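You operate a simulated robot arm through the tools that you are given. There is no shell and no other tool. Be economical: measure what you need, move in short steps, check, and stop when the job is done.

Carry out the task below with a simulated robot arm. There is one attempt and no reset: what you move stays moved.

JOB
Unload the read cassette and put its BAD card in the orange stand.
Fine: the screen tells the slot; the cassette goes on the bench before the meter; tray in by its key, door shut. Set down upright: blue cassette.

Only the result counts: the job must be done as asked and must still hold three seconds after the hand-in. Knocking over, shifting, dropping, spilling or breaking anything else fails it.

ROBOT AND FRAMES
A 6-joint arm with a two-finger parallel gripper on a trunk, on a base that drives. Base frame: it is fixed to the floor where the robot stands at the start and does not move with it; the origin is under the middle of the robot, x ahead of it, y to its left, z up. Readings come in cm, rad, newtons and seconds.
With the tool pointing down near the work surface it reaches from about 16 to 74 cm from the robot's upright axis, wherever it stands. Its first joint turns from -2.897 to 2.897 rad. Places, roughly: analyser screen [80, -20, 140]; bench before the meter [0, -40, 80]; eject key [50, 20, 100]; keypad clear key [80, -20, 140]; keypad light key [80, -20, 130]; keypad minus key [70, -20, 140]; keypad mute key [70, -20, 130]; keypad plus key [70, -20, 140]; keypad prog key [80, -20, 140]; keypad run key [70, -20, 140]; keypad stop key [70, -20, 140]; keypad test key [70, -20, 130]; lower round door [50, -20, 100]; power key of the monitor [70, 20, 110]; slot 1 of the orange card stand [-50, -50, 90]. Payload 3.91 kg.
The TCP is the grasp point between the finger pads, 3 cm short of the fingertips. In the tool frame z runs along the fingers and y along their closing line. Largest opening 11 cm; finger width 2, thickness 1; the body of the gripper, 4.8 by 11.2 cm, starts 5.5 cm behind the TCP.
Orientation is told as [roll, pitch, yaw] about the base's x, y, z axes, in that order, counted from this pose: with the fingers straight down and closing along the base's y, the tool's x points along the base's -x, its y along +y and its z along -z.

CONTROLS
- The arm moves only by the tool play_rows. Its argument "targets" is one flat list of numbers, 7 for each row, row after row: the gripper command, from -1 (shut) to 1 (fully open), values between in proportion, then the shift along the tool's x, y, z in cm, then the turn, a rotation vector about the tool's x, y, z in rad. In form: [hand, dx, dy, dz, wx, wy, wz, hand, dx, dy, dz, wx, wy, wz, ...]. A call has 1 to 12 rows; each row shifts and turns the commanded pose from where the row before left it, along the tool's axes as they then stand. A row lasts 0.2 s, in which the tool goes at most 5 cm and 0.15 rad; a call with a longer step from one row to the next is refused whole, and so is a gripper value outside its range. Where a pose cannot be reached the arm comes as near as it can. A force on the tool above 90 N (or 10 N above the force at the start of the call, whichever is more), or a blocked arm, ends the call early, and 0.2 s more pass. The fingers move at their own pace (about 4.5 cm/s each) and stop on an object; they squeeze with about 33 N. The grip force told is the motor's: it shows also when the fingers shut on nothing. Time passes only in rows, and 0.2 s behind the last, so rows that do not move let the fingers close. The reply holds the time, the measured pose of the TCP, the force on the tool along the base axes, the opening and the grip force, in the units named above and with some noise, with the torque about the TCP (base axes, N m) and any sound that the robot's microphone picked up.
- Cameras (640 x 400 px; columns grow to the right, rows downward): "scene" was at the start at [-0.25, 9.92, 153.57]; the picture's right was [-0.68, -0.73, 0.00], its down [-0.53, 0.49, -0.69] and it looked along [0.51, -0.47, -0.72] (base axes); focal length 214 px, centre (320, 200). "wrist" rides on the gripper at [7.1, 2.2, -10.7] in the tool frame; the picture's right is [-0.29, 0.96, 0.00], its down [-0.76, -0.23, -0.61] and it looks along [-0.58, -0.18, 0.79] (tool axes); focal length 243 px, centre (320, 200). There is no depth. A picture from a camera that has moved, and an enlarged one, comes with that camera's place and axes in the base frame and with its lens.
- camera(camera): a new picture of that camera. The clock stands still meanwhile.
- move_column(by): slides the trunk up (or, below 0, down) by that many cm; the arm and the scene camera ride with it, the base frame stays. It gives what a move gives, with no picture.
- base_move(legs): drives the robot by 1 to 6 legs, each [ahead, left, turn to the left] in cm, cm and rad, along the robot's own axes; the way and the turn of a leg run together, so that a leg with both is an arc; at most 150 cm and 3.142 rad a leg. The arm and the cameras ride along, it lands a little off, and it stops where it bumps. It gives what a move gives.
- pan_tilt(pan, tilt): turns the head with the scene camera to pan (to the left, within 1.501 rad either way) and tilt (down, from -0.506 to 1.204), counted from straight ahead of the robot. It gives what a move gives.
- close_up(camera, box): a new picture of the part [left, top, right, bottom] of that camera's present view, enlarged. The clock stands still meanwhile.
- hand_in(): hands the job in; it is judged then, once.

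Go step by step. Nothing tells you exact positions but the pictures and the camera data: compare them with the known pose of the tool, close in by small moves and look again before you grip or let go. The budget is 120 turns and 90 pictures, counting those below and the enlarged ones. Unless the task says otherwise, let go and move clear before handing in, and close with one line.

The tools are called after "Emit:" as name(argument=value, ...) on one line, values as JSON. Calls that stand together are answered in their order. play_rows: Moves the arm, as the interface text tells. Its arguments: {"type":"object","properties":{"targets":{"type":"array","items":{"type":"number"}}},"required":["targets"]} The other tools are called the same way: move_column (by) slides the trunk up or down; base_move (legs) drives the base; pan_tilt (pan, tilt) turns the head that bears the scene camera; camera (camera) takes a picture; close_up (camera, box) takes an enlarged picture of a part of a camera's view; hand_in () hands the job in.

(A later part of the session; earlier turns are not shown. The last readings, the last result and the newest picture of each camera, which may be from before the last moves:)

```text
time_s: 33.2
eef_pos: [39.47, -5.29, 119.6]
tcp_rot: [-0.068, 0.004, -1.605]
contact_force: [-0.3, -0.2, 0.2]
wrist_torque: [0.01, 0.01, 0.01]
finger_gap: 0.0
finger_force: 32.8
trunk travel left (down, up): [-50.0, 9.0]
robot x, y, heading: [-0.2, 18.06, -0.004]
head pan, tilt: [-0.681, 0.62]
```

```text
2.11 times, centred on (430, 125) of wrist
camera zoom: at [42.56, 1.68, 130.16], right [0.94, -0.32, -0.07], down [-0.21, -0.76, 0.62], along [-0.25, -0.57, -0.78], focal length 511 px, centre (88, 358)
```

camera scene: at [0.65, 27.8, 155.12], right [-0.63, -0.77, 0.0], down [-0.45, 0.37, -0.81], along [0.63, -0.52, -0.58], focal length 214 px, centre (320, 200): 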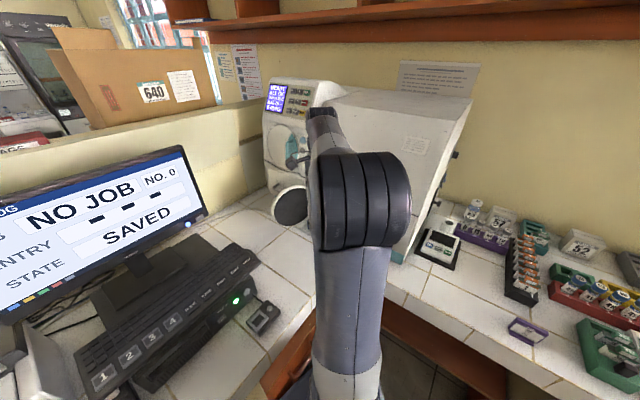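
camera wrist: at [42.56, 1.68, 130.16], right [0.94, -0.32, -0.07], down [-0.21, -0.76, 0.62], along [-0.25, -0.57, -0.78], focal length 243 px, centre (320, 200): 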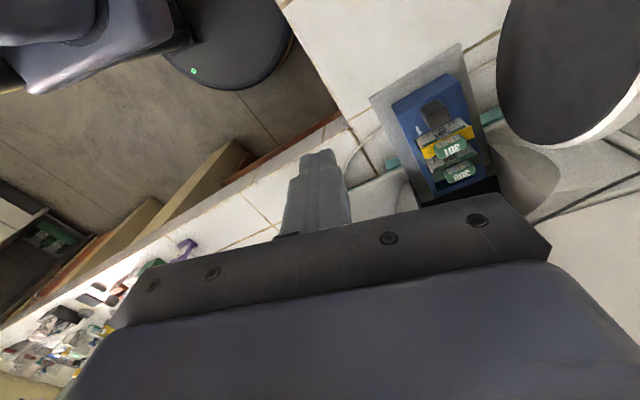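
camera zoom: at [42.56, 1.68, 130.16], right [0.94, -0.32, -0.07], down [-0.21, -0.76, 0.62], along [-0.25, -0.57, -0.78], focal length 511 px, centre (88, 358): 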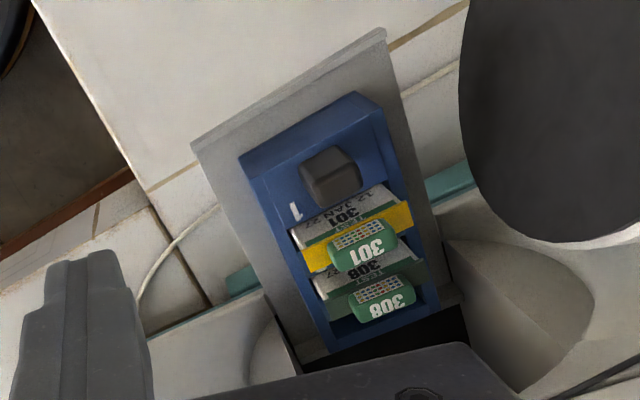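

"BAD OK -" reads as slot 1 BAD, slot 2 OK, slot 3 empty: the bad card is 301 by the "1" mark. Next I go above the cassette's knob at about (49.9,-10.6,102), fingers closing across the cassette.

Emit:
play_rows(targets=[0.1, 0, 0, 0, -0.068, 0, -0.11, 0.1, 0, 0, 0, 0, 0, -0.114, 0.1, 0, 0, 0, 0, 0, -0.114, 0.1, -2.04, 2.08, 2.5, 0, 0, 0, 0.1, -2.04, 2.08, 2.5, 0, 0, 0, 0.1, -2.04, 2.08, 2.5, 0, 0, 0, 0.1, -2.04, 2.08, 2.5, 0, 0, 0])

Emit:
camera(camera="wrist")

```text
time_s: 34.8
eef_pos: [50.17, -10.64, 109.85]
tcp_rot: [0.003, 0.007, -1.268]
contact_force: [-0.3, -0.5, -0.7]
wrist_torque: [-0.02, 0.01, -0.01]
finger_gap: 6.05
finger_force: 0.1
trunk travel left (down, up): [-50.0, 9.0]
robot x, y, heading: [0.43, 17.71, -0.007]
head pan, tilt: [-0.681, 0.62]
```

```text
50 pictures are left
camera wrist: at [50.15, -3.21, 120.64], right [1.0, 0.01, 0.0], down [0.01, -0.8, 0.6], along [0.01, -0.6, -0.8], focal length 243 px, centre (320, 200)
```

wrist: 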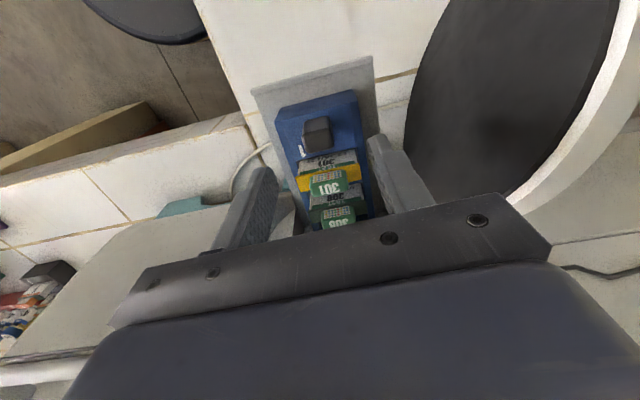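

Emit:
play_rows(targets=[0.1, -0.4, -0.1, 3, 0, 0, 0, 0.1, 0, 0, 3, 0, 0, 0])

Emit:
close_up(camera="wrist", box=[220, 50, 440, 250])

```text
time_s: 35.4
eef_pos: [50.12, -10.85, 103.92]
tcp_rot: [0.003, 0.008, -1.269]
contact_force: [0.2, 0.6, -0.1]
wrist_torque: [0.02, 0.0, -0.02]
finger_gap: 6.09
finger_force: 0.0
trunk travel left (down, up): [-50.0, 9.0]
robot x, y, heading: [-0.09, 17.99, -0.002]
head pan, tilt: [-0.681, 0.62]
```

```text
2.00 times, centred on (330, 150) of wrist
camera zoom: at [50.01, -3.47, 114.64], right [1.0, 0.01, 0.0], down [0.01, -0.8, 0.6], along [0.01, -0.6, -0.8], focal length 485 px, centre (300, 300)
```

zoom: 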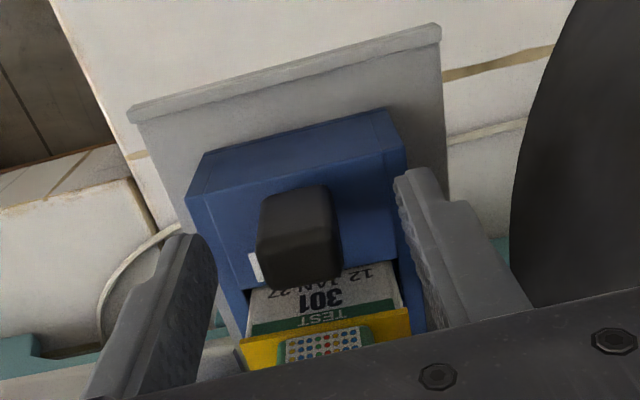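

Emit:
play_rows(targets=[0.1, -0.35, -0.1, 0.7, 0, 0, 0, 0.1, 0, 0, 0.7, 0, 0, 0])

Emit:
close_up(camera="wrist", box=[220, 50, 440, 250])

```text
time_s: 36.0
eef_pos: [50.05, -11.33, 102.81]
tcp_rot: [0.007, 0.004, -1.267]
contact_force: [0.6, 1.3, 14.2]
wrist_torque: [0.08, -0.31, 0.07]
finger_gap: 6.03
finger_force: 0.1
trunk travel left (down, up): [-50.0, 9.0]
robot x, y, heading: [0.04, 18.0, -0.009]
head pan, tilt: [-0.681, 0.62]
```

```text
2.00 times, centred on (330, 150) of wrist
camera zoom: at [49.89, -3.91, 113.4], right [1.0, 0.01, 0.01], down [0.0, -0.8, 0.6], along [0.01, -0.6, -0.8], focal length 485 px, centre (300, 300)
```

zoom: 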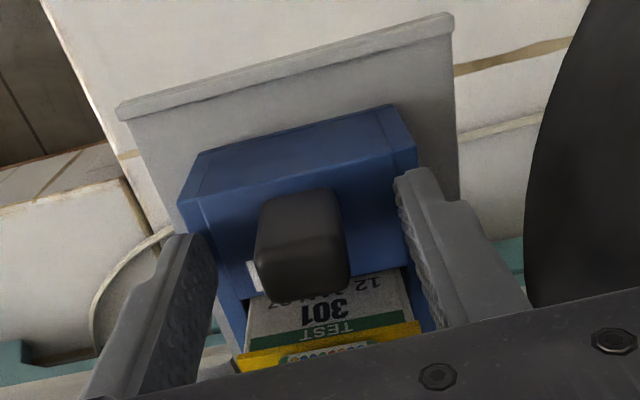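

Fingertips touch the cassette's top; I lift 0.4 cm and close on the knob.

Emit:
play_rows(targets=[0.1, 0, 0, -0.5, 0, 0, 0, -1, 0, 0, 0, 0, 0, 0, -1, 0, 0, 0, 0, 0, 0, -1, 0, 0, 0, 0, 0, 0, -1, 0, 0, 0, 0, 0, 0])

Emit:
close_up(camera="wrist", box=[220, 50, 440, 250])

```text
time_s: 37.2
eef_pos: [49.98, -11.5, 102.75]
tcp_rot: [0.001, 0.009, -1.267]
contact_force: [0.1, 0.4, -1.1]
wrist_torque: [0.06, 0.05, -0.01]
finger_gap: 2.38
finger_force: 32.8
trunk travel left (down, up): [-50.0, 9.0]
robot x, y, heading: [-0.17, 17.71, -0.003]
head pan, tilt: [-0.681, 0.62]
```

```text
2.00 times, centred on (330, 150) of wrist
camera zoom: at [49.95, -4.05, 113.58], right [1.0, 0.01, 0.0], down [0.01, -0.8, 0.6], along [0.0, -0.6, -0.8], focal length 485 px, centre (300, 300)
```

zoom: 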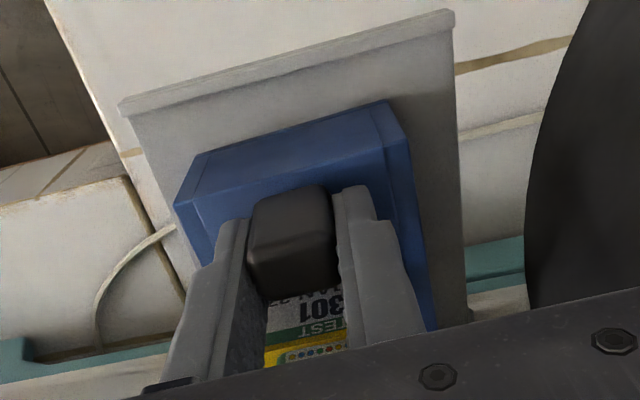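

Emit:
play_rows(targets=[-1, 0, 0, -0.7, 0, 0, 0, -1, 0, 0, -0.7, 0, 0, 0, -1, 0, 0, -0.8, 0, 0, 0, -1, 0, 0, 0, 0, 0, 0])

Emit:
close_up(camera="wrist", box=[220, 50, 440, 250])

```text
time_s: 38.2
eef_pos: [50.07, -11.48, 105.07]
tcp_rot: [0.004, 0.009, -1.266]
contact_force: [0.6, -0.2, -1.1]
wrist_torque: [0.08, 0.0, 0.02]
finger_gap: 2.36
finger_force: 33.3
trunk travel left (down, up): [-50.0, 9.0]
robot x, y, heading: [-0.11, 18.01, -0.007]
head pan, tilt: [-0.681, 0.62]
```

```text
2.00 times, centred on (330, 150) of wrist
camera zoom: at [49.96, -4.05, 115.85], right [1.0, 0.01, 0.0], down [0.01, -0.8, 0.6], along [0.01, -0.6, -0.8], focal length 485 px, centre (300, 300)
```

zoom: 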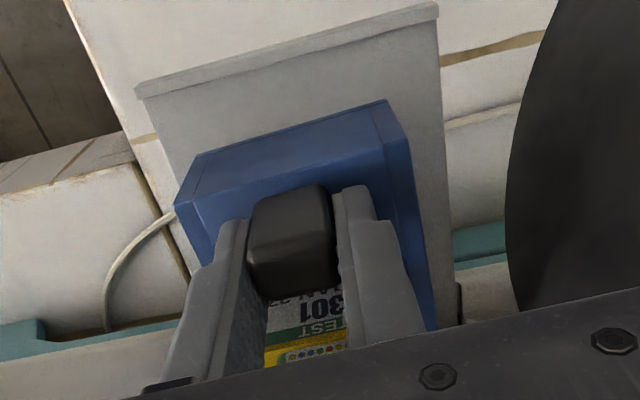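

The cassette hangs level. I draw it straight out, then up.

Emit:
play_rows(targets=[-1, 2, 0, 0, 0, 0, 0, -1, 3, 0, 0, 0, 0, 0, -1, 3, 0, 0, 0, 0, 0, -1, 3, 0, 0, 0, 0, 0, -1, 3, 0, -1, 0, 0, 0, -1, 2, 0, -3, 0, 0, 0, -1, 0, 0, -4, 0, 0, 0, -1, 0, 0, -4, 0, 0, 0])

Emit:
pan_tilt(pan=-0.5, tilt=0.8)

Emit:
camera(camera="scene")

Emit:
camera(camera="wrist")

```text
time_s: 40.0
eef_pos: [45.26, 3.85, 117.17]
tcp_rot: [0.002, 0.009, -1.268]
contact_force: [-0.2, 0.1, -1.8]
wrist_torque: [0.06, 0.03, 0.0]
finger_gap: 2.38
finger_force: 32.9
trunk travel left (down, up): [-50.0, 9.0]
robot x, y, heading: [-0.27, 17.99, 0.002]
head pan, tilt: [-0.681, 0.62]
```

```text
time_s: 40.7
eef_pos: [45.26, 3.79, 117.24]
tcp_rot: [0.002, 0.009, -1.268]
contact_force: [-0.4, 0.9, -1.6]
wrist_torque: [0.1, 0.03, 0.05]
finger_gap: 2.38
finger_force: 33.0
trunk travel left (down, up): [-50.0, 9.0]
robot x, y, heading: [0.18, 17.82, -0.007]
head pan, tilt: [-0.499, 0.799]
```

```text
45 pictures are left
camera scene: at [0.94, 29.45, 153.61], right [-0.48, -0.88, 0.0], down [-0.63, 0.35, -0.7], along [0.61, -0.34, -0.72], focal length 214 px, centre (320, 200)
```

scene: 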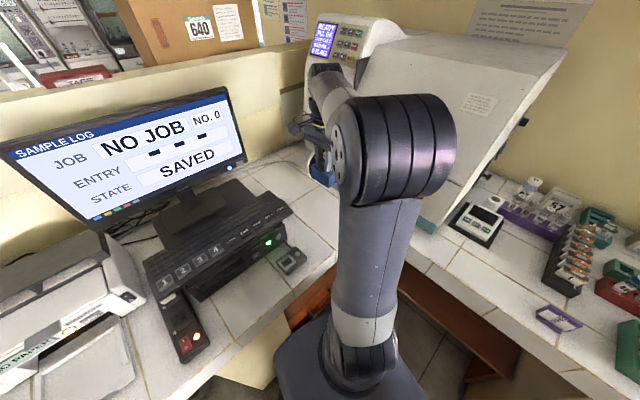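

```text
44 pictures are left
camera wrist: at [45.28, 11.14, 127.91], right [1.0, 0.01, 0.0], down [0.01, -0.8, 0.6], along [0.01, -0.6, -0.8], focal length 243 px, centre (320, 200)
```

wrist: 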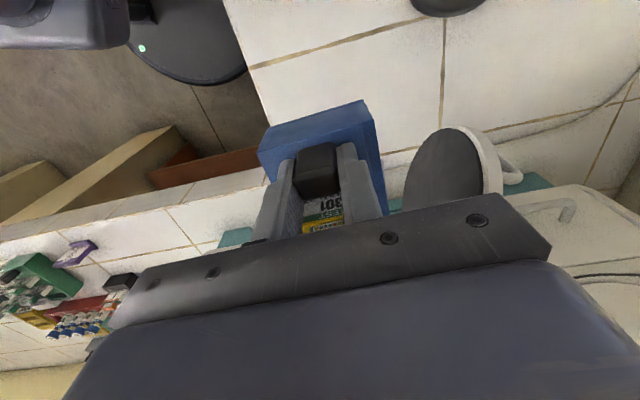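

Cassette out. I retract the arm and turn the robot toward the right-hand bench, where I'll lay it before the meter.

Emit:
play_rows(targets=[-1, 2.4, -3.5, -1.25, 0, 0, 0, -1, 2.46, -3.5, -1.25, 0, 0, 0, -1, 2.46, -3.5, -1.25, 0, 0, 0, -1, 2.46, -3.5, -1.25, 0, 0, 0])

Emit:
base_move(legs=[[0, 0, -1.2]])

Emit:
pan_tilt(pan=-0.3, tilt=0.75)

Emit:
camera(camera="scene")

```text
time_s: 41.7
eef_pos: [28.81, 8.88, 122.33]
tcp_rot: [0.001, 0.008, -1.268]
contact_force: [-0.4, -1.4, -1.5]
wrist_torque: [0.07, 0.08, 0.0]
finger_gap: 2.36
finger_force: 32.8
trunk travel left (down, up): [-50.0, 9.0]
robot x, y, heading: [-0.32, 18.16, -0.007]
head pan, tilt: [-0.499, 0.799]
```

```text
time_s: 45.1
eef_pos: [2.61, -12.41, 122.37]
tcp_rot: [0.004, 0.009, -2.444]
contact_force: [0.5, -0.9, -1.8]
wrist_torque: [0.07, -0.08, 0.02]
finger_gap: 2.35
finger_force: 33.1
trunk travel left (down, up): [-50.0, 9.0]
robot x, y, heading: [-0.14, 17.68, -1.177]
head pan, tilt: [-0.499, 0.799]
```

```text
time_s: 45.8
eef_pos: [2.53, -12.3, 122.39]
tcp_rot: [0.004, 0.009, -2.442]
contact_force: [0.4, -0.3, -2.0]
wrist_torque: [0.06, -0.02, -0.01]
finger_gap: 2.38
finger_force: 32.9
trunk travel left (down, up): [-50.0, 9.0]
robot x, y, heading: [0.1, 17.91, -1.179]
head pan, tilt: [-0.3, 0.75]
```

```text
43 pictures are left
camera scene: at [12.37, 21.18, 154.0], right [-1.0, -0.09, 0.0], down [-0.06, 0.68, -0.73], along [0.07, -0.73, -0.68], focal length 214 px, centre (320, 200)
```

scene: 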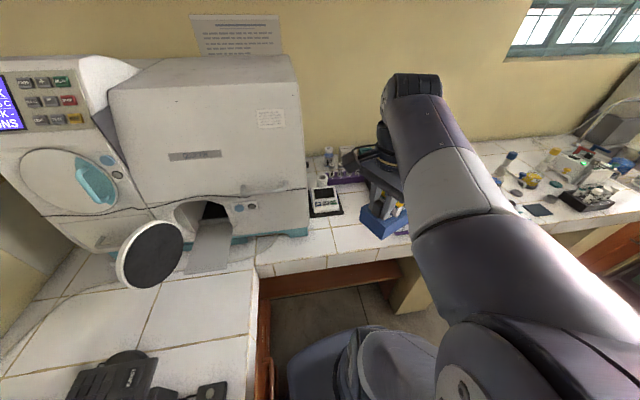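

Bench direction is the same tilted axis as the analyser. I turn the cassette along the bench and go above the spot before the meter, about (4.5,-37.5).

Emit:
play_rows(targets=[-1, 0, 0, 0, 0, 0, 0.13, -1, 0, 0, 0, 0, 0, 0.13, -1, 0, 0, 0, 0, 0, 0.13, -1, 0, 4.1, 0, 0, 0, 0, -1, 0, 4.1, 0, 0, 0, 0, -1, 0, 4.1, 0, 0, 0, 0, -1, 0, 4.1, 0, 0, 0, 0, -1, 0, 4.1, 0, 0, 0, 0, -1, -0.2, 4.1, 0, 0, 0, 0])

Emit:
pan_tilt(pan=-0.2, tilt=0.95)

Emit:
camera(camera="scene")

Emit:
camera(camera="wrist")

```text
time_s: 47.8
eef_pos: [10.06, -36.01, 122.38]
tcp_rot: [0.0, 0.009, -2.833]
contact_force: [-1.1, 0.3, -1.3]
wrist_torque: [0.03, -0.08, 0.01]
finger_gap: 2.34
finger_force: 33.3
trunk travel left (down, up): [-50.0, 9.0]
robot x, y, heading: [0.05, 18.1, -1.177]
head pan, tilt: [-0.3, 0.75]
```

```text
time_s: 48.5
eef_pos: [10.18, -36.0, 122.37]
tcp_rot: [0.0, 0.008, -2.833]
contact_force: [0.1, -0.4, -0.8]
wrist_torque: [0.03, -0.09, 0.03]
finger_gap: 2.35
finger_force: 33.3
trunk travel left (down, up): [-50.0, 9.0]
robot x, y, heading: [-0.15, 17.86, -1.181]
head pan, tilt: [-0.201, 0.949]
```

```text
42 pictures are left
camera scene: at [13.0, 22.28, 152.45], right [-0.98, -0.19, 0.0], down [-0.15, 0.8, -0.58], along [0.11, -0.57, -0.81], focal length 214 px, centre (320, 200)
```

scene: 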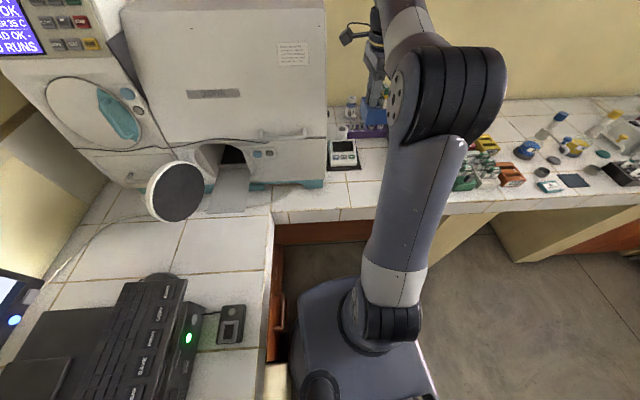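

```text
41 pictures are left
camera wrist: at [17.49, -35.83, 133.14], right [0.02, -1.0, 0.0], down [-0.8, -0.01, 0.6], along [-0.6, -0.01, -0.8], focal length 243 px, centre (320, 200)
```

wrist: 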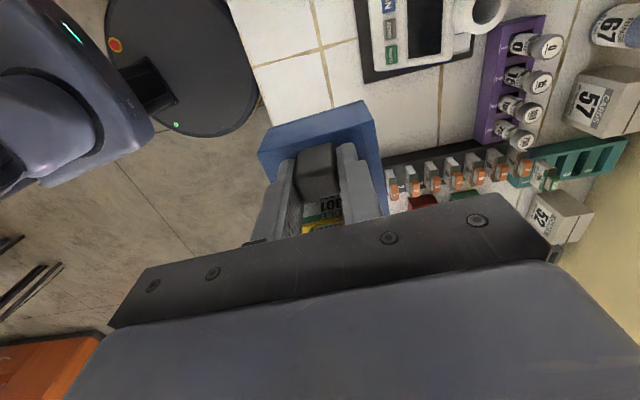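

Emit:
play_rows(targets=[-1, 0, 0, 3.9, 0, 0, 0, -1, 0, 0, 3.9, 0, 0, 0, -1, 0, 0, 3.9, 0, 0, 0, -1, 0, 0, 3.9, 0, 0, 0, -1, 0, 0, 3.9, 0, 0, 0, -1, 0, 0, 2, 0, 0, 0])

Emit:
camera(camera="wrist")

```text
time_s: 49.9
eef_pos: [10.07, -35.71, 100.6]
tcp_rot: [0.0, 0.007, -2.832]
contact_force: [0.0, -0.1, -1.9]
wrist_torque: [0.05, -0.09, 0.0]
finger_gap: 2.36
finger_force: 32.7
trunk travel left (down, up): [-50.0, 9.0]
robot x, y, heading: [0.11, 18.12, -1.177]
head pan, tilt: [-0.201, 0.949]
```

```text
40 pictures are left
camera wrist: at [17.55, -35.52, 111.42], right [0.02, -1.0, 0.0], down [-0.8, -0.01, 0.6], along [-0.6, -0.01, -0.8], focal length 243 px, centre (320, 200)
```

wrist: 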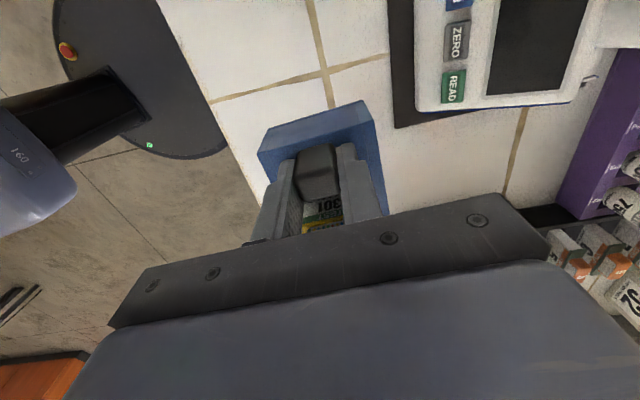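

Emit:
play_rows(targets=[-1, 0, 0, 1, 0, 0, 0, -1, 0, 0, 1, 0, 0, 0, -1, 0, 0, 1, 0, 0, 0, -1, 0, 0, 1, 0, 0, 0])

Emit:
play_rows(targets=[-1, 0, 0, 0.5, 0, 0, 0, -1, 0, 0, 0.5, 0, 0, 0, -1, 0, 0, 0.5, 0, 0, 0])

Emit:
close_up(camera="wrist", box=[160, 50, 480, 250])

```text
time_s: 50.9
eef_pos: [10.14, -35.87, 96.88]
tcp_rot: [-0.002, 0.008, -2.831]
contact_force: [1.0, 0.9, -2.6]
wrist_torque: [0.01, -0.09, -0.01]
finger_gap: 2.36
finger_force: 33.4
trunk travel left (down, up): [-50.0, 9.0]
robot x, y, heading: [-0.03, 18.1, -1.177]
head pan, tilt: [-0.201, 0.949]
```

```text
time_s: 51.7
eef_pos: [10.28, -35.68, 95.26]
tcp_rot: [0.001, 0.007, -2.832]
contact_force: [0.2, 0.2, -2.0]
wrist_torque: [0.03, -0.09, 0.01]
finger_gap: 2.37
finger_force: 33.7
trunk travel left (down, up): [-50.0, 9.0]
robot x, y, heading: [-0.01, 17.82, -1.181]
head pan, tilt: [-0.201, 0.949]
```

```text
2.00 times, centred on (320, 150) of wrist
camera zoom: at [17.69, -35.64, 106.04], right [0.02, -1.0, 0.0], down [-0.8, -0.01, 0.6], along [-0.6, -0.01, -0.8], focal length 485 px, centre (320, 300)
```

zoom: 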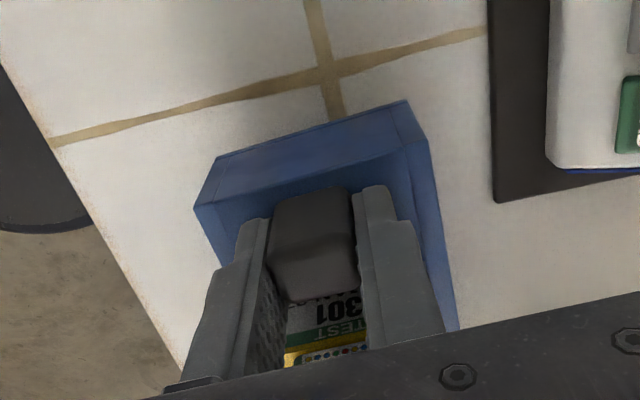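

Emit:
play_rows(targets=[-1, 0, 0, 0.5, 0, 0, 0, -1, 0, 0, 0.5, 0, 0, 0, -1, 0, 0, 0.5, 0, 0, 0])

Emit:
play_rows(targets=[-1, 0, 0, 0.5, 0, 0, 0, -1, 0, 0, 0.5, 0, 0, 0])

```text
time_s: 52.5
eef_pos: [10.28, -35.7, 93.75]
tcp_rot: [0.001, 0.009, -2.831]
contact_force: [-1.3, -0.1, -1.9]
wrist_torque: [0.01, -0.11, -0.03]
finger_gap: 2.35
finger_force: 32.8
trunk travel left (down, up): [-50.0, 9.0]
robot x, y, heading: [-0.1, 17.81, -1.177]
head pan, tilt: [-0.201, 0.949]
```

```text
time_s: 53.1
eef_pos: [10.24, -35.67, 92.75]
tcp_rot: [-0.002, 0.009, -2.834]
contact_force: [0.0, 0.7, -2.4]
wrist_torque: [0.01, -0.09, 0.0]
finger_gap: 2.34
finger_force: 32.7
trunk travel left (down, up): [-50.0, 9.0]
robot x, y, heading: [0.13, 18.04, -1.178]
head pan, tilt: [-0.201, 0.949]
```

Emit:
play_rows(targets=[-1, 0, 0, 0.5, 0, 0, 0, -1, 0, 0, 0.5, 0, 0, 0])

Emit:
play_rows(targets=[-1, 0, 0, 0.5, 0, 0, 0, -1, 0, 0, 0.5, 0, 0, 0])

Emit:
close_up(camera="wrist", box=[160, 50, 480, 250])

```text
time_s: 53.7
eef_pos: [10.27, -35.78, 92.53]
tcp_rot: [0.011, 0.007, -2.831]
contact_force: [1.5, -0.3, 54.1]
wrist_torque: [0.98, 0.35, -0.07]
finger_gap: 2.38
finger_force: 32.8
trunk travel left (down, up): [-50.0, 9.0]
robot x, y, heading: [-0.16, 17.84, -1.177]
head pan, tilt: [-0.201, 0.949]
```

```text
time_s: 54.2
eef_pos: [10.36, -36.0, 92.48]
tcp_rot: [0.023, 0.004, -2.834]
contact_force: [-1.5, 7.4, 41.0]
wrist_torque: [2.09, 0.46, -0.2]
finger_gap: 2.38
finger_force: 32.9
trunk travel left (down, up): [-50.0, 9.0]
robot x, y, heading: [-0.04, 17.94, -1.177]
head pan, tilt: [-0.201, 0.949]
stopped in row 2: the force on the tool passed its limit (the readings are from after the stop); the commanded pose is now the measured one
```

```text
2.00 times, centred on (320, 150) of wrist
camera zoom: at [17.67, -35.59, 103.27], right [0.01, -1.0, 0.02], down [-0.8, 0.0, 0.6], along [-0.6, -0.03, -0.8], focal length 485 px, centre (320, 300)
```

zoom: 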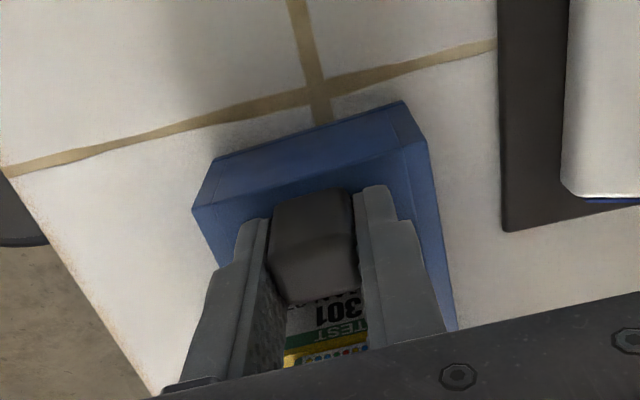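

The cassette is down at TCP z≈92.6. I release and rise to look at the cards.

Emit:
play_rows(targets=[-1, 0, 0, -0.15, 0, 0, 0, -0.3, 0, 0, 0, 0, 0, 0, 0, 0, 0, 0, 0, 0, 0, 0, 0, 0, 0, 0, 0, 0, 0, 0, 0, -3, 0, 0, 0, 0, 0, 0, -3, 0, 0, 0, 0, 1, 0, -3, 0, 0, 0, 0, 3, 0, -3, 0, 0, 0])

Emit:
camera(camera="wrist")

```text
time_s: 56.0
eef_pos: [12.31, -35.05, 103.9]
tcp_rot: [0.004, 0.005, -2.844]
contact_force: [-69.2, -7.6, -39.9]
wrist_torque: [0.59, -4.27, -0.22]
finger_gap: 5.5
finger_force: 0.0
trunk travel left (down, up): [-50.0, 9.0]
robot x, y, heading: [-0.17, 18.12, -1.188]
head pan, tilt: [-0.201, 0.949]
```

```text
37 pictures are left
camera wrist: at [19.67, -34.95, 114.63], right [0.0, -1.0, 0.0], down [-0.8, 0.0, 0.6], along [-0.6, 0.0, -0.8], focal length 243 px, centre (320, 200)
```

wrist: 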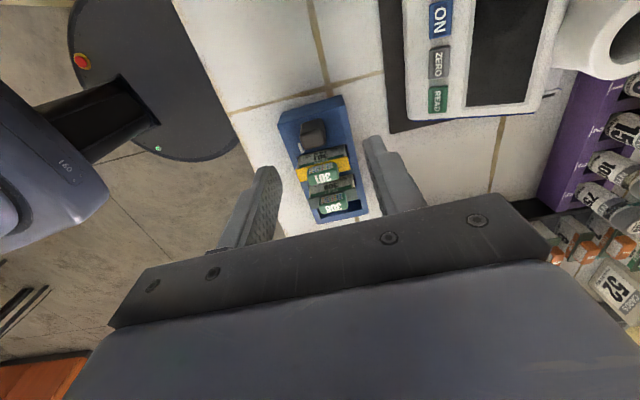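

Something presses on the tool from the +x side (analyser flank near the wrist camera); I back off at once.

Emit:
play_rows(targets=[0, -2, 0, 0, 0, 0, 0, 0, -3, 0, 0, 0, 0, 0])

Emit:
camera(camera="scene")

Emit:
camera(camera="wrist")

```text
time_s: 56.6
eef_pos: [9.53, -36.23, 104.45]
tcp_rot: [0.02, 0.009, -2.831]
contact_force: [0.4, -0.3, -0.3]
wrist_torque: [0.0, 0.02, -0.02]
finger_gap: 5.49
finger_force: 0.1
trunk travel left (down, up): [-50.0, 9.0]
robot x, y, heading: [-0.38, 17.87, -1.174]
head pan, tilt: [-0.201, 0.949]
```

```text
36 pictures are left
camera scene: at [13.08, 22.33, 152.48], right [-0.98, -0.19, 0.0], down [-0.16, 0.8, -0.58], along [0.11, -0.57, -0.81], focal length 214 px, centre (320, 200)
```

scene: 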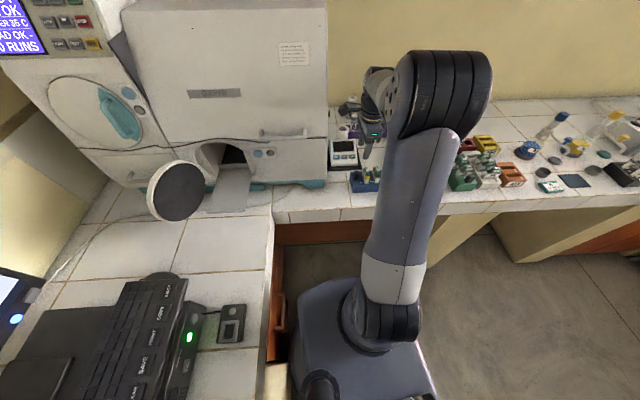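

```text
35 pictures are left
camera wrist: at [16.83, -35.89, 115.24], right [0.02, -1.0, 0.02], down [-0.8, 0.0, 0.6], along [-0.6, -0.02, -0.8], focal length 243 px, centre (320, 200)
```

wrist: 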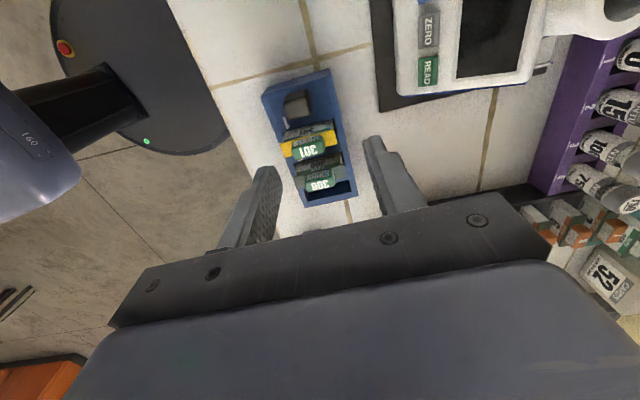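

Contact gone and the analyser hasn't moved. The third slot is empty, confirming the reading of "BAD OK -". Zoom on the cards.

Emit:
close_up(camera="wrist", box=[240, 60, 400, 220])

Emit:
close_up(camera="scene", box=[320, 120, 560, 220])

```text
2.50 times, centred on (320, 140) of wrist
camera zoom: at [16.83, -35.89, 115.24], right [0.02, -1.0, 0.02], down [-0.8, 0.0, 0.6], along [-0.6, -0.02, -0.8], focal length 606 px, centre (320, 350)
```

zoom: 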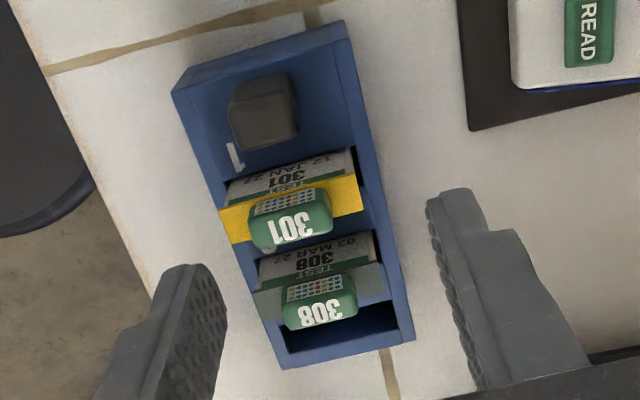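

```text
2.67 times, centred on (440, 170) of scene
camera zoom: at [13.08, 22.33, 152.48], right [-0.98, -0.19, 0.0], down [-0.16, 0.8, -0.58], along [0.11, -0.57, -0.81], focal length 572 px, centre (0, 280)
```

zoom: 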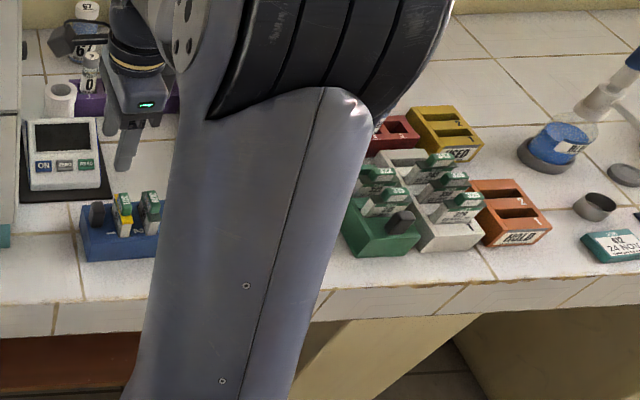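

Emit:
play_rows(targets=[0, -2.47, -1.8, 0, 0.02, 0, 0, 0, 0, 0, 2, 0, 0, 0])

Emit:
close_up(camera="wrist", box=[220, 60, 420, 220])

```text
time_s: 57.2
eef_pos: [6.24, -35.17, 102.25]
tcp_rot: [-0.005, 0.008, -2.83]
contact_force: [0.0, 0.2, 0.6]
wrist_torque: [-0.01, 0.0, 0.0]
finger_gap: 5.5
finger_force: 0.0
trunk travel left (down, up): [-50.0, 9.0]
robot x, y, heading: [0.22, 17.82, -1.177]
head pan, tilt: [-0.201, 0.949]
```

```text
2.50 times, centred on (320, 140) of wrist
camera zoom: at [13.65, -35.04, 112.95], right [0.02, -1.0, -0.01], down [-0.8, -0.02, 0.6], along [-0.6, -0.01, -0.8], focal length 606 px, centre (320, 350)
```

zoom: 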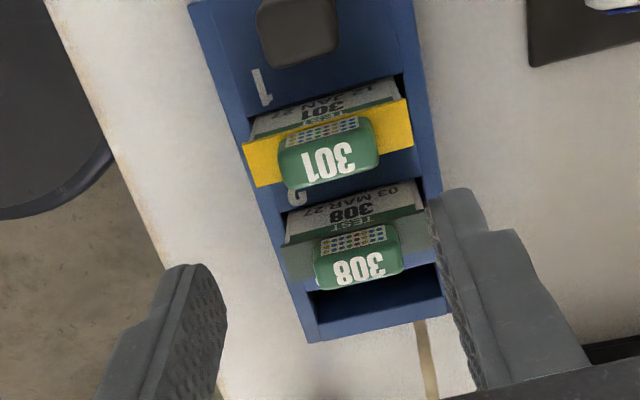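

Emit:
play_rows(targets=[0, 1.15, 0.4, 0, 0, 0, 0, 0, 0, 0, 2, 0, 0, 0, 0, 0, 0, 1.2, 0, 0, 0])

Emit:
close_up(camera="wrist", box=[220, 60, 420, 220])

```text
time_s: 58.0
eef_pos: [7.69, -35.4, 98.96]
tcp_rot: [-0.003, 0.007, -2.835]
contact_force: [-0.7, 1.3, 0.0]
wrist_torque: [-0.03, 0.01, 0.03]
finger_gap: 5.51
finger_force: 0.1
trunk travel left (down, up): [-50.0, 9.0]
robot x, y, heading: [0.0, 17.81, -1.177]
head pan, tilt: [-0.201, 0.949]
```

```text
2.50 times, centred on (320, 140) of wrist
camera zoom: at [14.99, -35.15, 109.68], right [0.02, -1.0, -0.01], down [-0.8, -0.02, 0.6], along [-0.6, 0.0, -0.8], focal length 606 px, centre (320, 350)
```

zoom: 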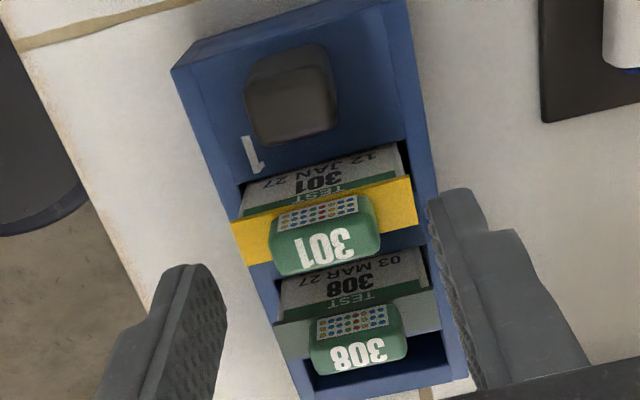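

Emit:
play_rows(targets=[0.36, -0.45, 0, 1, 0, 0, 0, 0.36, 0, 0, 1, 0, 0, 0, 0.36, 0, 0, 0.9, 0, 0, 0])

Emit:
close_up(camera="wrist", box=[220, 60, 420, 220])

```text
time_s: 58.8
eef_pos: [7.17, -35.49, 96.02]
tcp_rot: [-0.004, 0.007, -2.831]
contact_force: [-0.2, 0.0, -0.1]
wrist_torque: [0.0, 0.01, 0.02]
finger_gap: 7.46
finger_force: 0.1
trunk travel left (down, up): [-50.0, 9.0]
robot x, y, heading: [-0.29, 18.03, -1.181]
head pan, tilt: [-0.201, 0.949]
```

```text
2.50 times, centred on (320, 140) of wrist
camera zoom: at [14.64, -35.34, 106.73], right [0.02, -1.0, -0.01], down [-0.8, -0.02, 0.6], along [-0.6, 0.0, -0.8], focal length 606 px, centre (320, 350)
```

zoom: 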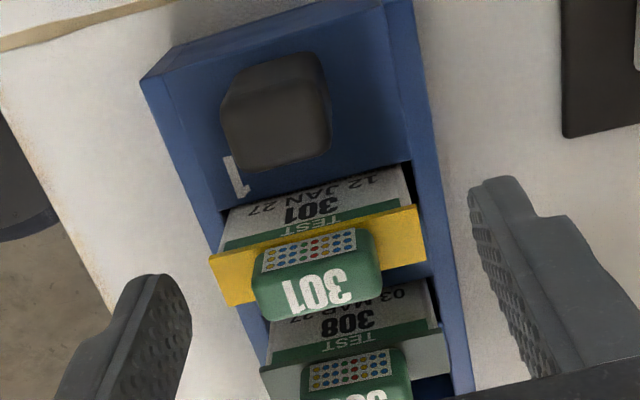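

Emit:
play_rows(targets=[0.36, -0.5, -0.1, 0.7, 0, 0, 0, 0.36, 0, 0, 0.6, 0, 0, 0, -1, 0, 0, 0, 0, 0, 0, -1, 0, 0, 0, 0, 0, 0, -1, 0, 0, 0, 0, 0, 0, -1, 0, 0, 0, 0, 0, 0])

Emit:
close_up(camera="wrist", box=[220, 60, 420, 220])

```text
time_s: 60.2
eef_pos: [6.79, -35.36, 94.67]
tcp_rot: [-0.002, 0.006, -2.831]
contact_force: [0.0, -0.7, -0.2]
wrist_torque: [-0.01, 0.01, -0.04]
finger_gap: 5.35
finger_force: 33.1
trunk travel left (down, up): [-50.0, 9.0]
robot x, y, heading: [0.12, 17.74, -1.179]
head pan, tilt: [-0.201, 0.949]
```

```text
2.50 times, centred on (320, 140) of wrist
camera zoom: at [14.11, -35.3, 105.43], right [0.02, -1.0, -0.01], down [-0.8, -0.02, 0.6], along [-0.6, 0.0, -0.8], focal length 606 px, centre (320, 350)
```

zoom: 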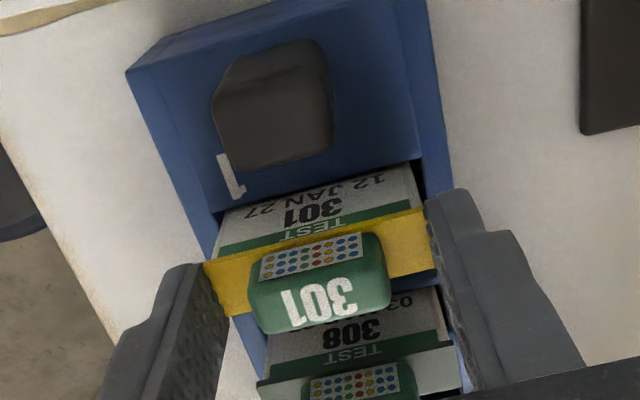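

It grips the yellow plate (5.35 cm). For a firmer hold I reopen, go 1.2 cm lower and re-close.

Emit:
play_rows(targets=[0.36, 0, 0, 0, 0, 0, 0, 0.36, 0, 0, 0, 0, 0, 0, 0.36, 0.35, 0, 0.6, 0, 0, 0, 0.36, 0, 0, 0.6, 0, 0, 0, -1, 0, 0, 0, 0, 0, 0, -1, 0, 0, 0, 0, 0, 0, -1, 0, 0, 0, 0, 0, 0, -1, 0, 0, 0, 0, 0, 0])

Emit:
close_up(camera="wrist", box=[220, 60, 420, 220])

```text
time_s: 62.0
eef_pos: [7.03, -35.28, 93.46]
tcp_rot: [-0.003, 0.006, -2.834]
contact_force: [-0.3, 0.5, 0.1]
wrist_torque: [0.01, -0.01, 0.02]
finger_gap: 5.37
finger_force: 32.6
trunk travel left (down, up): [-50.0, 9.0]
robot x, y, heading: [0.2, 18.07, -1.178]
head pan, tilt: [-0.201, 0.949]
```

```text
2.50 times, centred on (320, 140) of wrist
camera zoom: at [14.5, -35.19, 104.23], right [0.02, -1.0, -0.01], down [-0.8, -0.02, 0.6], along [-0.6, 0.0, -0.8], focal length 606 px, centre (320, 350)
```

zoom: 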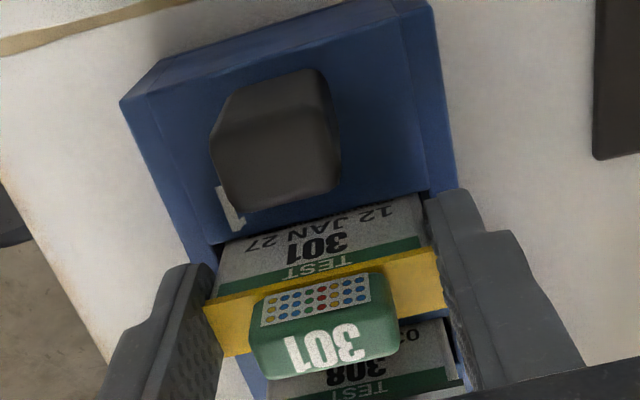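

Emit:
play_rows(targets=[-1, 0, 0, -1, 0, 0, 0, -1, 0, 0, -1.5, 0, 0, 0, -1, 0, 0, -2, 0, 0, 0, -1, 0, 0, -2, 0, 0, 0, -1, 0, 0, -2.5, 0, 0, 0, -1, 0, 0, -3, 0, 0, 0, -1, 0, 0, -3, 0, 0, 0])

Emit:
camera(camera="wrist")

```text
time_s: 63.6
eef_pos: [7.01, -35.4, 108.49]
tcp_rot: [-0.005, 0.007, -2.832]
contact_force: [0.1, 0.5, -0.2]
wrist_torque: [0.0, 0.03, -0.01]
finger_gap: 5.37
finger_force: 32.8
trunk travel left (down, up): [-50.0, 9.0]
robot x, y, heading: [0.05, 17.71, -1.173]
head pan, tilt: [-0.201, 0.949]
```

```text
27 pictures are left
camera wrist: at [14.4, -35.35, 119.15], right [0.02, -1.0, -0.01], down [-0.8, -0.02, 0.6], along [-0.6, 0.0, -0.8], focal length 243 px, centre (320, 200)
```

wrist: 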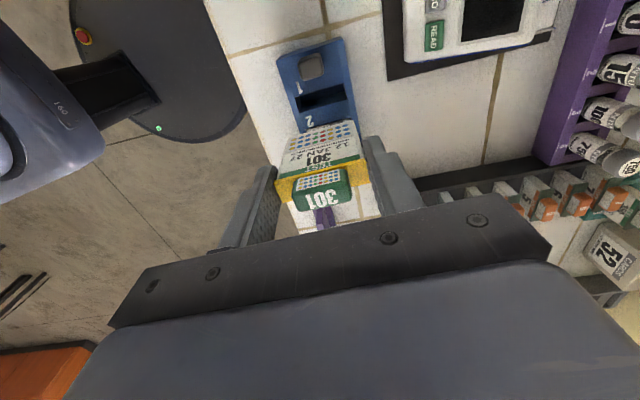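

Card 301 is held. I raise it, turn it a quarter so its label will face the front of the stand, and drive along the bench toward the orange stand.

Emit:
play_rows(targets=[-1, 0, 0, -4, 0, 0, 0, -1, 0, 0, -4, 0, 0, 0, -1, 0, 0, -4, 0, 0, 0, -1, 0, 0, -3, 0, 0, 0, -1, 0, 0, 0, 0, 0, -0.145, -1, 0, 0, 0, 0, 0, -0.145, -1, 0, 0, 0, 0, 0, -0.145, -1, 0, 0, 0, 0, 0, -0.145, -1, 0, 0, 0, 0, 0, -0.145, -1, 0, 0, 0, 0, 0, -0.145, -1, 0, 0, 0, 0, 0, -0.145, -1, 0, 0, 0, 0, 0, -0.145])

Emit:
play_rows(targets=[-1, 0, 0, 0, 0, 0, -0.14, -1, 0, 0, 0, 0, 0, -0.14, -1, 0, 0, 0, 0, 0, -0.13])

Emit:
base_move(legs=[[2, -42, 0]])

Emit:
camera(camera="wrist")

```text
time_s: 66.2
eef_pos: [6.82, -35.55, 123.54]
tcp_rot: [0.005, 0.007, -1.669]
contact_force: [-0.1, -0.7, 0.1]
wrist_torque: [-0.01, -0.02, 0.01]
finger_gap: 5.37
finger_force: 33.3
trunk travel left (down, up): [-50.0, 9.0]
robot x, y, heading: [0.09, 17.96, -1.181]
head pan, tilt: [-0.201, 0.949]
```

```text
time_s: 67.0
eef_pos: [6.81, -35.46, 123.48]
tcp_rot: [0.007, 0.004, -1.26]
contact_force: [0.9, 0.6, -0.7]
wrist_torque: [0.02, 0.01, -0.03]
finger_gap: 5.37
finger_force: 32.4
trunk travel left (down, up): [-50.0, 9.0]
robot x, y, heading: [0.05, 18.25, -1.18]
head pan, tilt: [-0.201, 0.949]
```

```text
time_s: 69.6
eef_pos: [-31.6, -53.46, 123.43]
tcp_rot: [0.007, 0.004, -1.264]
contact_force: [0.0, -0.6, 0.1]
wrist_torque: [-0.03, 0.0, -0.02]
finger_gap: 5.4
finger_force: 32.1
trunk travel left (down, up): [-50.0, 9.0]
robot x, y, heading: [-38.44, 0.27, -1.182]
head pan, tilt: [-0.201, 0.949]
```

```text
26 pictures are left
camera wrist: at [-31.68, -45.99, 134.24], right [1.0, 0.01, 0.01], down [0.01, -0.8, 0.6], along [0.01, -0.6, -0.8], focal length 243 px, centre (320, 200)
```

wrist: 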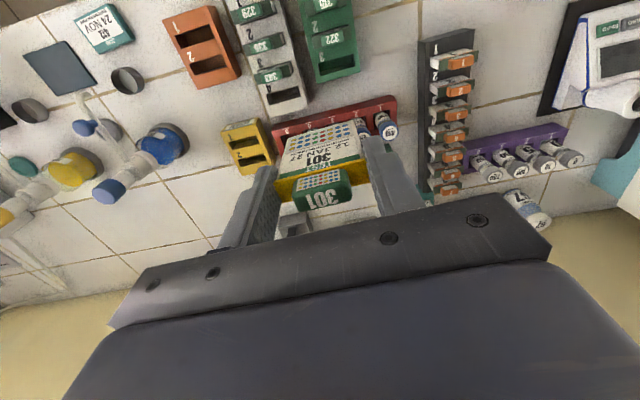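

Emit:
play_rows(targets=[-1, 2.06, -3.52, 0, 0, 0, 0, -1, 2.06, -3.52, 0, 0, 0, 0, -1, 2.06, -3.52, 0, 0, 0, 0, -1, 2.06, -3.52, 0, 0, 0, 0, -1, 2.06, -3.52, 0, 0, 0, 0, -1, 0, 0, 4, 0, 0, 0, -1, 0, 0, 4, 0, 0, 0, -1, 0, 0, 3, 0, 0, 0])

Emit:
camera(camera="wrist")

```text
time_s: 71.4
eef_pos: [-51.43, -49.0, 112.39]
tcp_rot: [0.007, 0.003, -1.265]
contact_force: [0.0, 0.3, -0.1]
wrist_torque: [-0.05, -0.03, -0.02]
finger_gap: 5.36
finger_force: 32.6
trunk travel left (down, up): [-50.0, 9.0]
robot x, y, heading: [-38.79, 0.15, -1.177]
head pan, tilt: [-0.201, 0.949]
```

```text
25 pictures are left
camera wrist: at [-51.56, -41.63, 123.09], right [1.0, 0.01, 0.01], down [0.01, -0.8, 0.6], along [0.01, -0.6, -0.8], focal length 243 px, centre (320, 200)
```

wrist: 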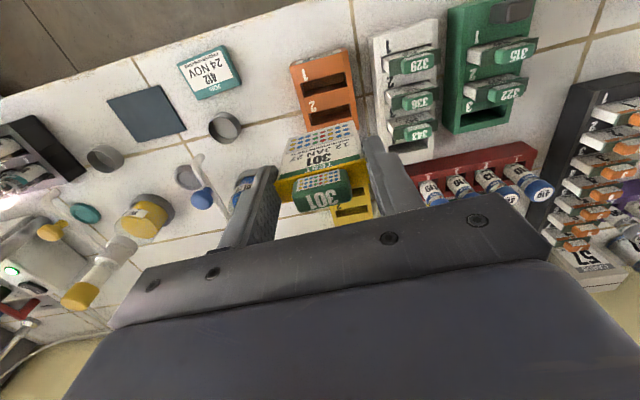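

Slot 1 triangulates to (-51.0,-48.9,88.8). I lower the card to just above it.

Emit:
play_rows(targets=[-1, 0, 0.43, 3, 0, 0, 0, -1, 0, 0, 3, 0, 0, 0, -1, 0, 0, 3, 0, 0, 0, -1, 0, 0, 3, 0, 0, 0])

Emit:
close_up(camera="wrist", box=[220, 60, 420, 220])

```text
time_s: 72.4
eef_pos: [-50.75, -48.55, 100.34]
tcp_rot: [0.006, 0.004, -1.263]
contact_force: [0.0, -0.1, -0.9]
wrist_torque: [-0.01, 0.0, -0.02]
finger_gap: 5.36
finger_force: 33.3
trunk travel left (down, up): [-50.0, 9.0]
robot x, y, heading: [-38.04, -0.31, -1.181]
head pan, tilt: [-0.201, 0.949]
```

```text
2.50 times, centred on (320, 140) of wrist
camera zoom: at [-50.78, -41.18, 111.07], right [1.0, 0.01, 0.01], down [0.01, -0.8, 0.6], along [0.01, -0.6, -0.8], focal length 606 px, centre (320, 350)
```

zoom: 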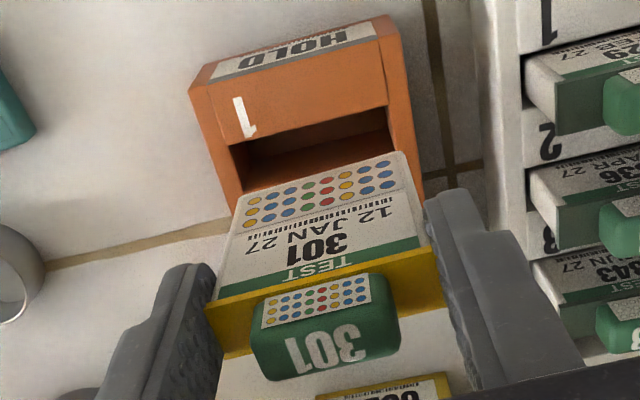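

Emit:
play_rows(targets=[-1, 0.1, -0.15, 0.8, 0, 0, 0.035, -1, 0, 0, 0.8, 0, 0, 0, -1, 0, 0, 0.6, 0, 0, 0])

Emit:
close_up(camera="wrist", box=[220, 60, 420, 220])

```text
time_s: 73.2
eef_pos: [-51.07, -48.54, 98.27]
tcp_rot: [0.008, 0.002, -1.3]
contact_force: [-0.4, -0.2, -1.0]
wrist_torque: [-0.03, 0.01, -0.01]
finger_gap: 5.34
finger_force: 33.1
trunk travel left (down, up): [-50.0, 9.0]
robot x, y, heading: [-38.57, 0.14, -1.18]
head pan, tilt: [-0.201, 0.949]
```

```text
2.50 times, centred on (320, 140) of wrist
camera zoom: at [-50.84, -41.15, 108.93], right [1.0, -0.02, 0.0], down [-0.02, -0.8, 0.6], along [-0.01, -0.6, -0.8], focal length 606 px, centre (320, 350)
```

zoom: 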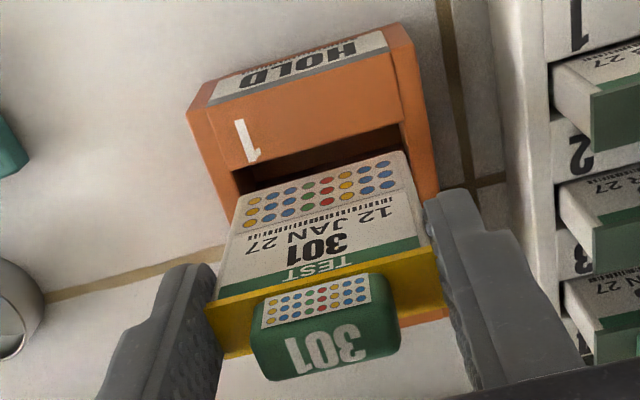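

Emit:
play_rows(targets=[-1, 0, 0, 0.6, 0, 0, 0, -1, 0, 0, 0.6, 0, 0, 0, -1, 0, 0, 0.5, 0, 0, 0])

Emit:
close_up(camera="wrist", box=[220, 60, 420, 220])

```text
time_s: 74.0
eef_pos: [-50.99, -48.52, 96.49]
tcp_rot: [0.008, 0.005, -1.3]
contact_force: [-0.2, 0.0, -0.5]
wrist_torque: [-0.03, -0.03, 0.01]
finger_gap: 5.36
finger_force: 32.7
trunk travel left (down, up): [-50.0, 9.0]
robot x, y, heading: [-38.18, 0.04, -1.18]
head pan, tilt: [-0.201, 0.949]
```

```text
2.50 times, centred on (320, 140) of wrist
camera zoom: at [-50.98, -41.14, 107.24], right [1.0, -0.02, 0.01], down [-0.02, -0.8, 0.6], along [-0.01, -0.6, -0.8], focal length 606 px, centre (320, 350)
```

zoom: 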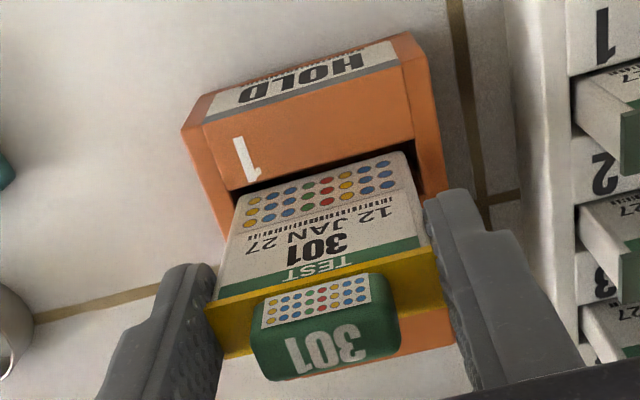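

Emit:
play_rows(targets=[-1, 0, 0.05, 0.5, 0, 0, 0, -1, 0, 0, 0.5, 0, 0, 0, -1, 0, 0, 0.5, 0, 0, 0])

Emit:
close_up(camera="wrist", box=[220, 60, 420, 220])

```text
time_s: 74.8
eef_pos: [-50.99, -48.48, 95.1]
tcp_rot: [0.006, 0.002, -1.3]
contact_force: [0.3, 0.4, 0.2]
wrist_torque: [0.01, 0.0, -0.03]
finger_gap: 5.35
finger_force: 33.0
trunk travel left (down, up): [-50.0, 9.0]
robot x, y, heading: [-37.97, -0.09, -1.183]
head pan, tilt: [-0.201, 0.949]
```

```text
2.50 times, centred on (320, 140) of wrist
camera zoom: at [-50.91, -41.17, 105.76], right [1.0, -0.02, 0.01], down [-0.02, -0.8, 0.6], along [-0.01, -0.6, -0.8], focal length 606 px, centre (320, 350)
```

zoom: 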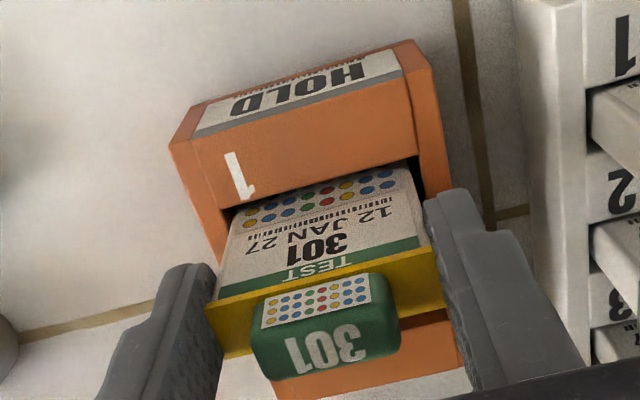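

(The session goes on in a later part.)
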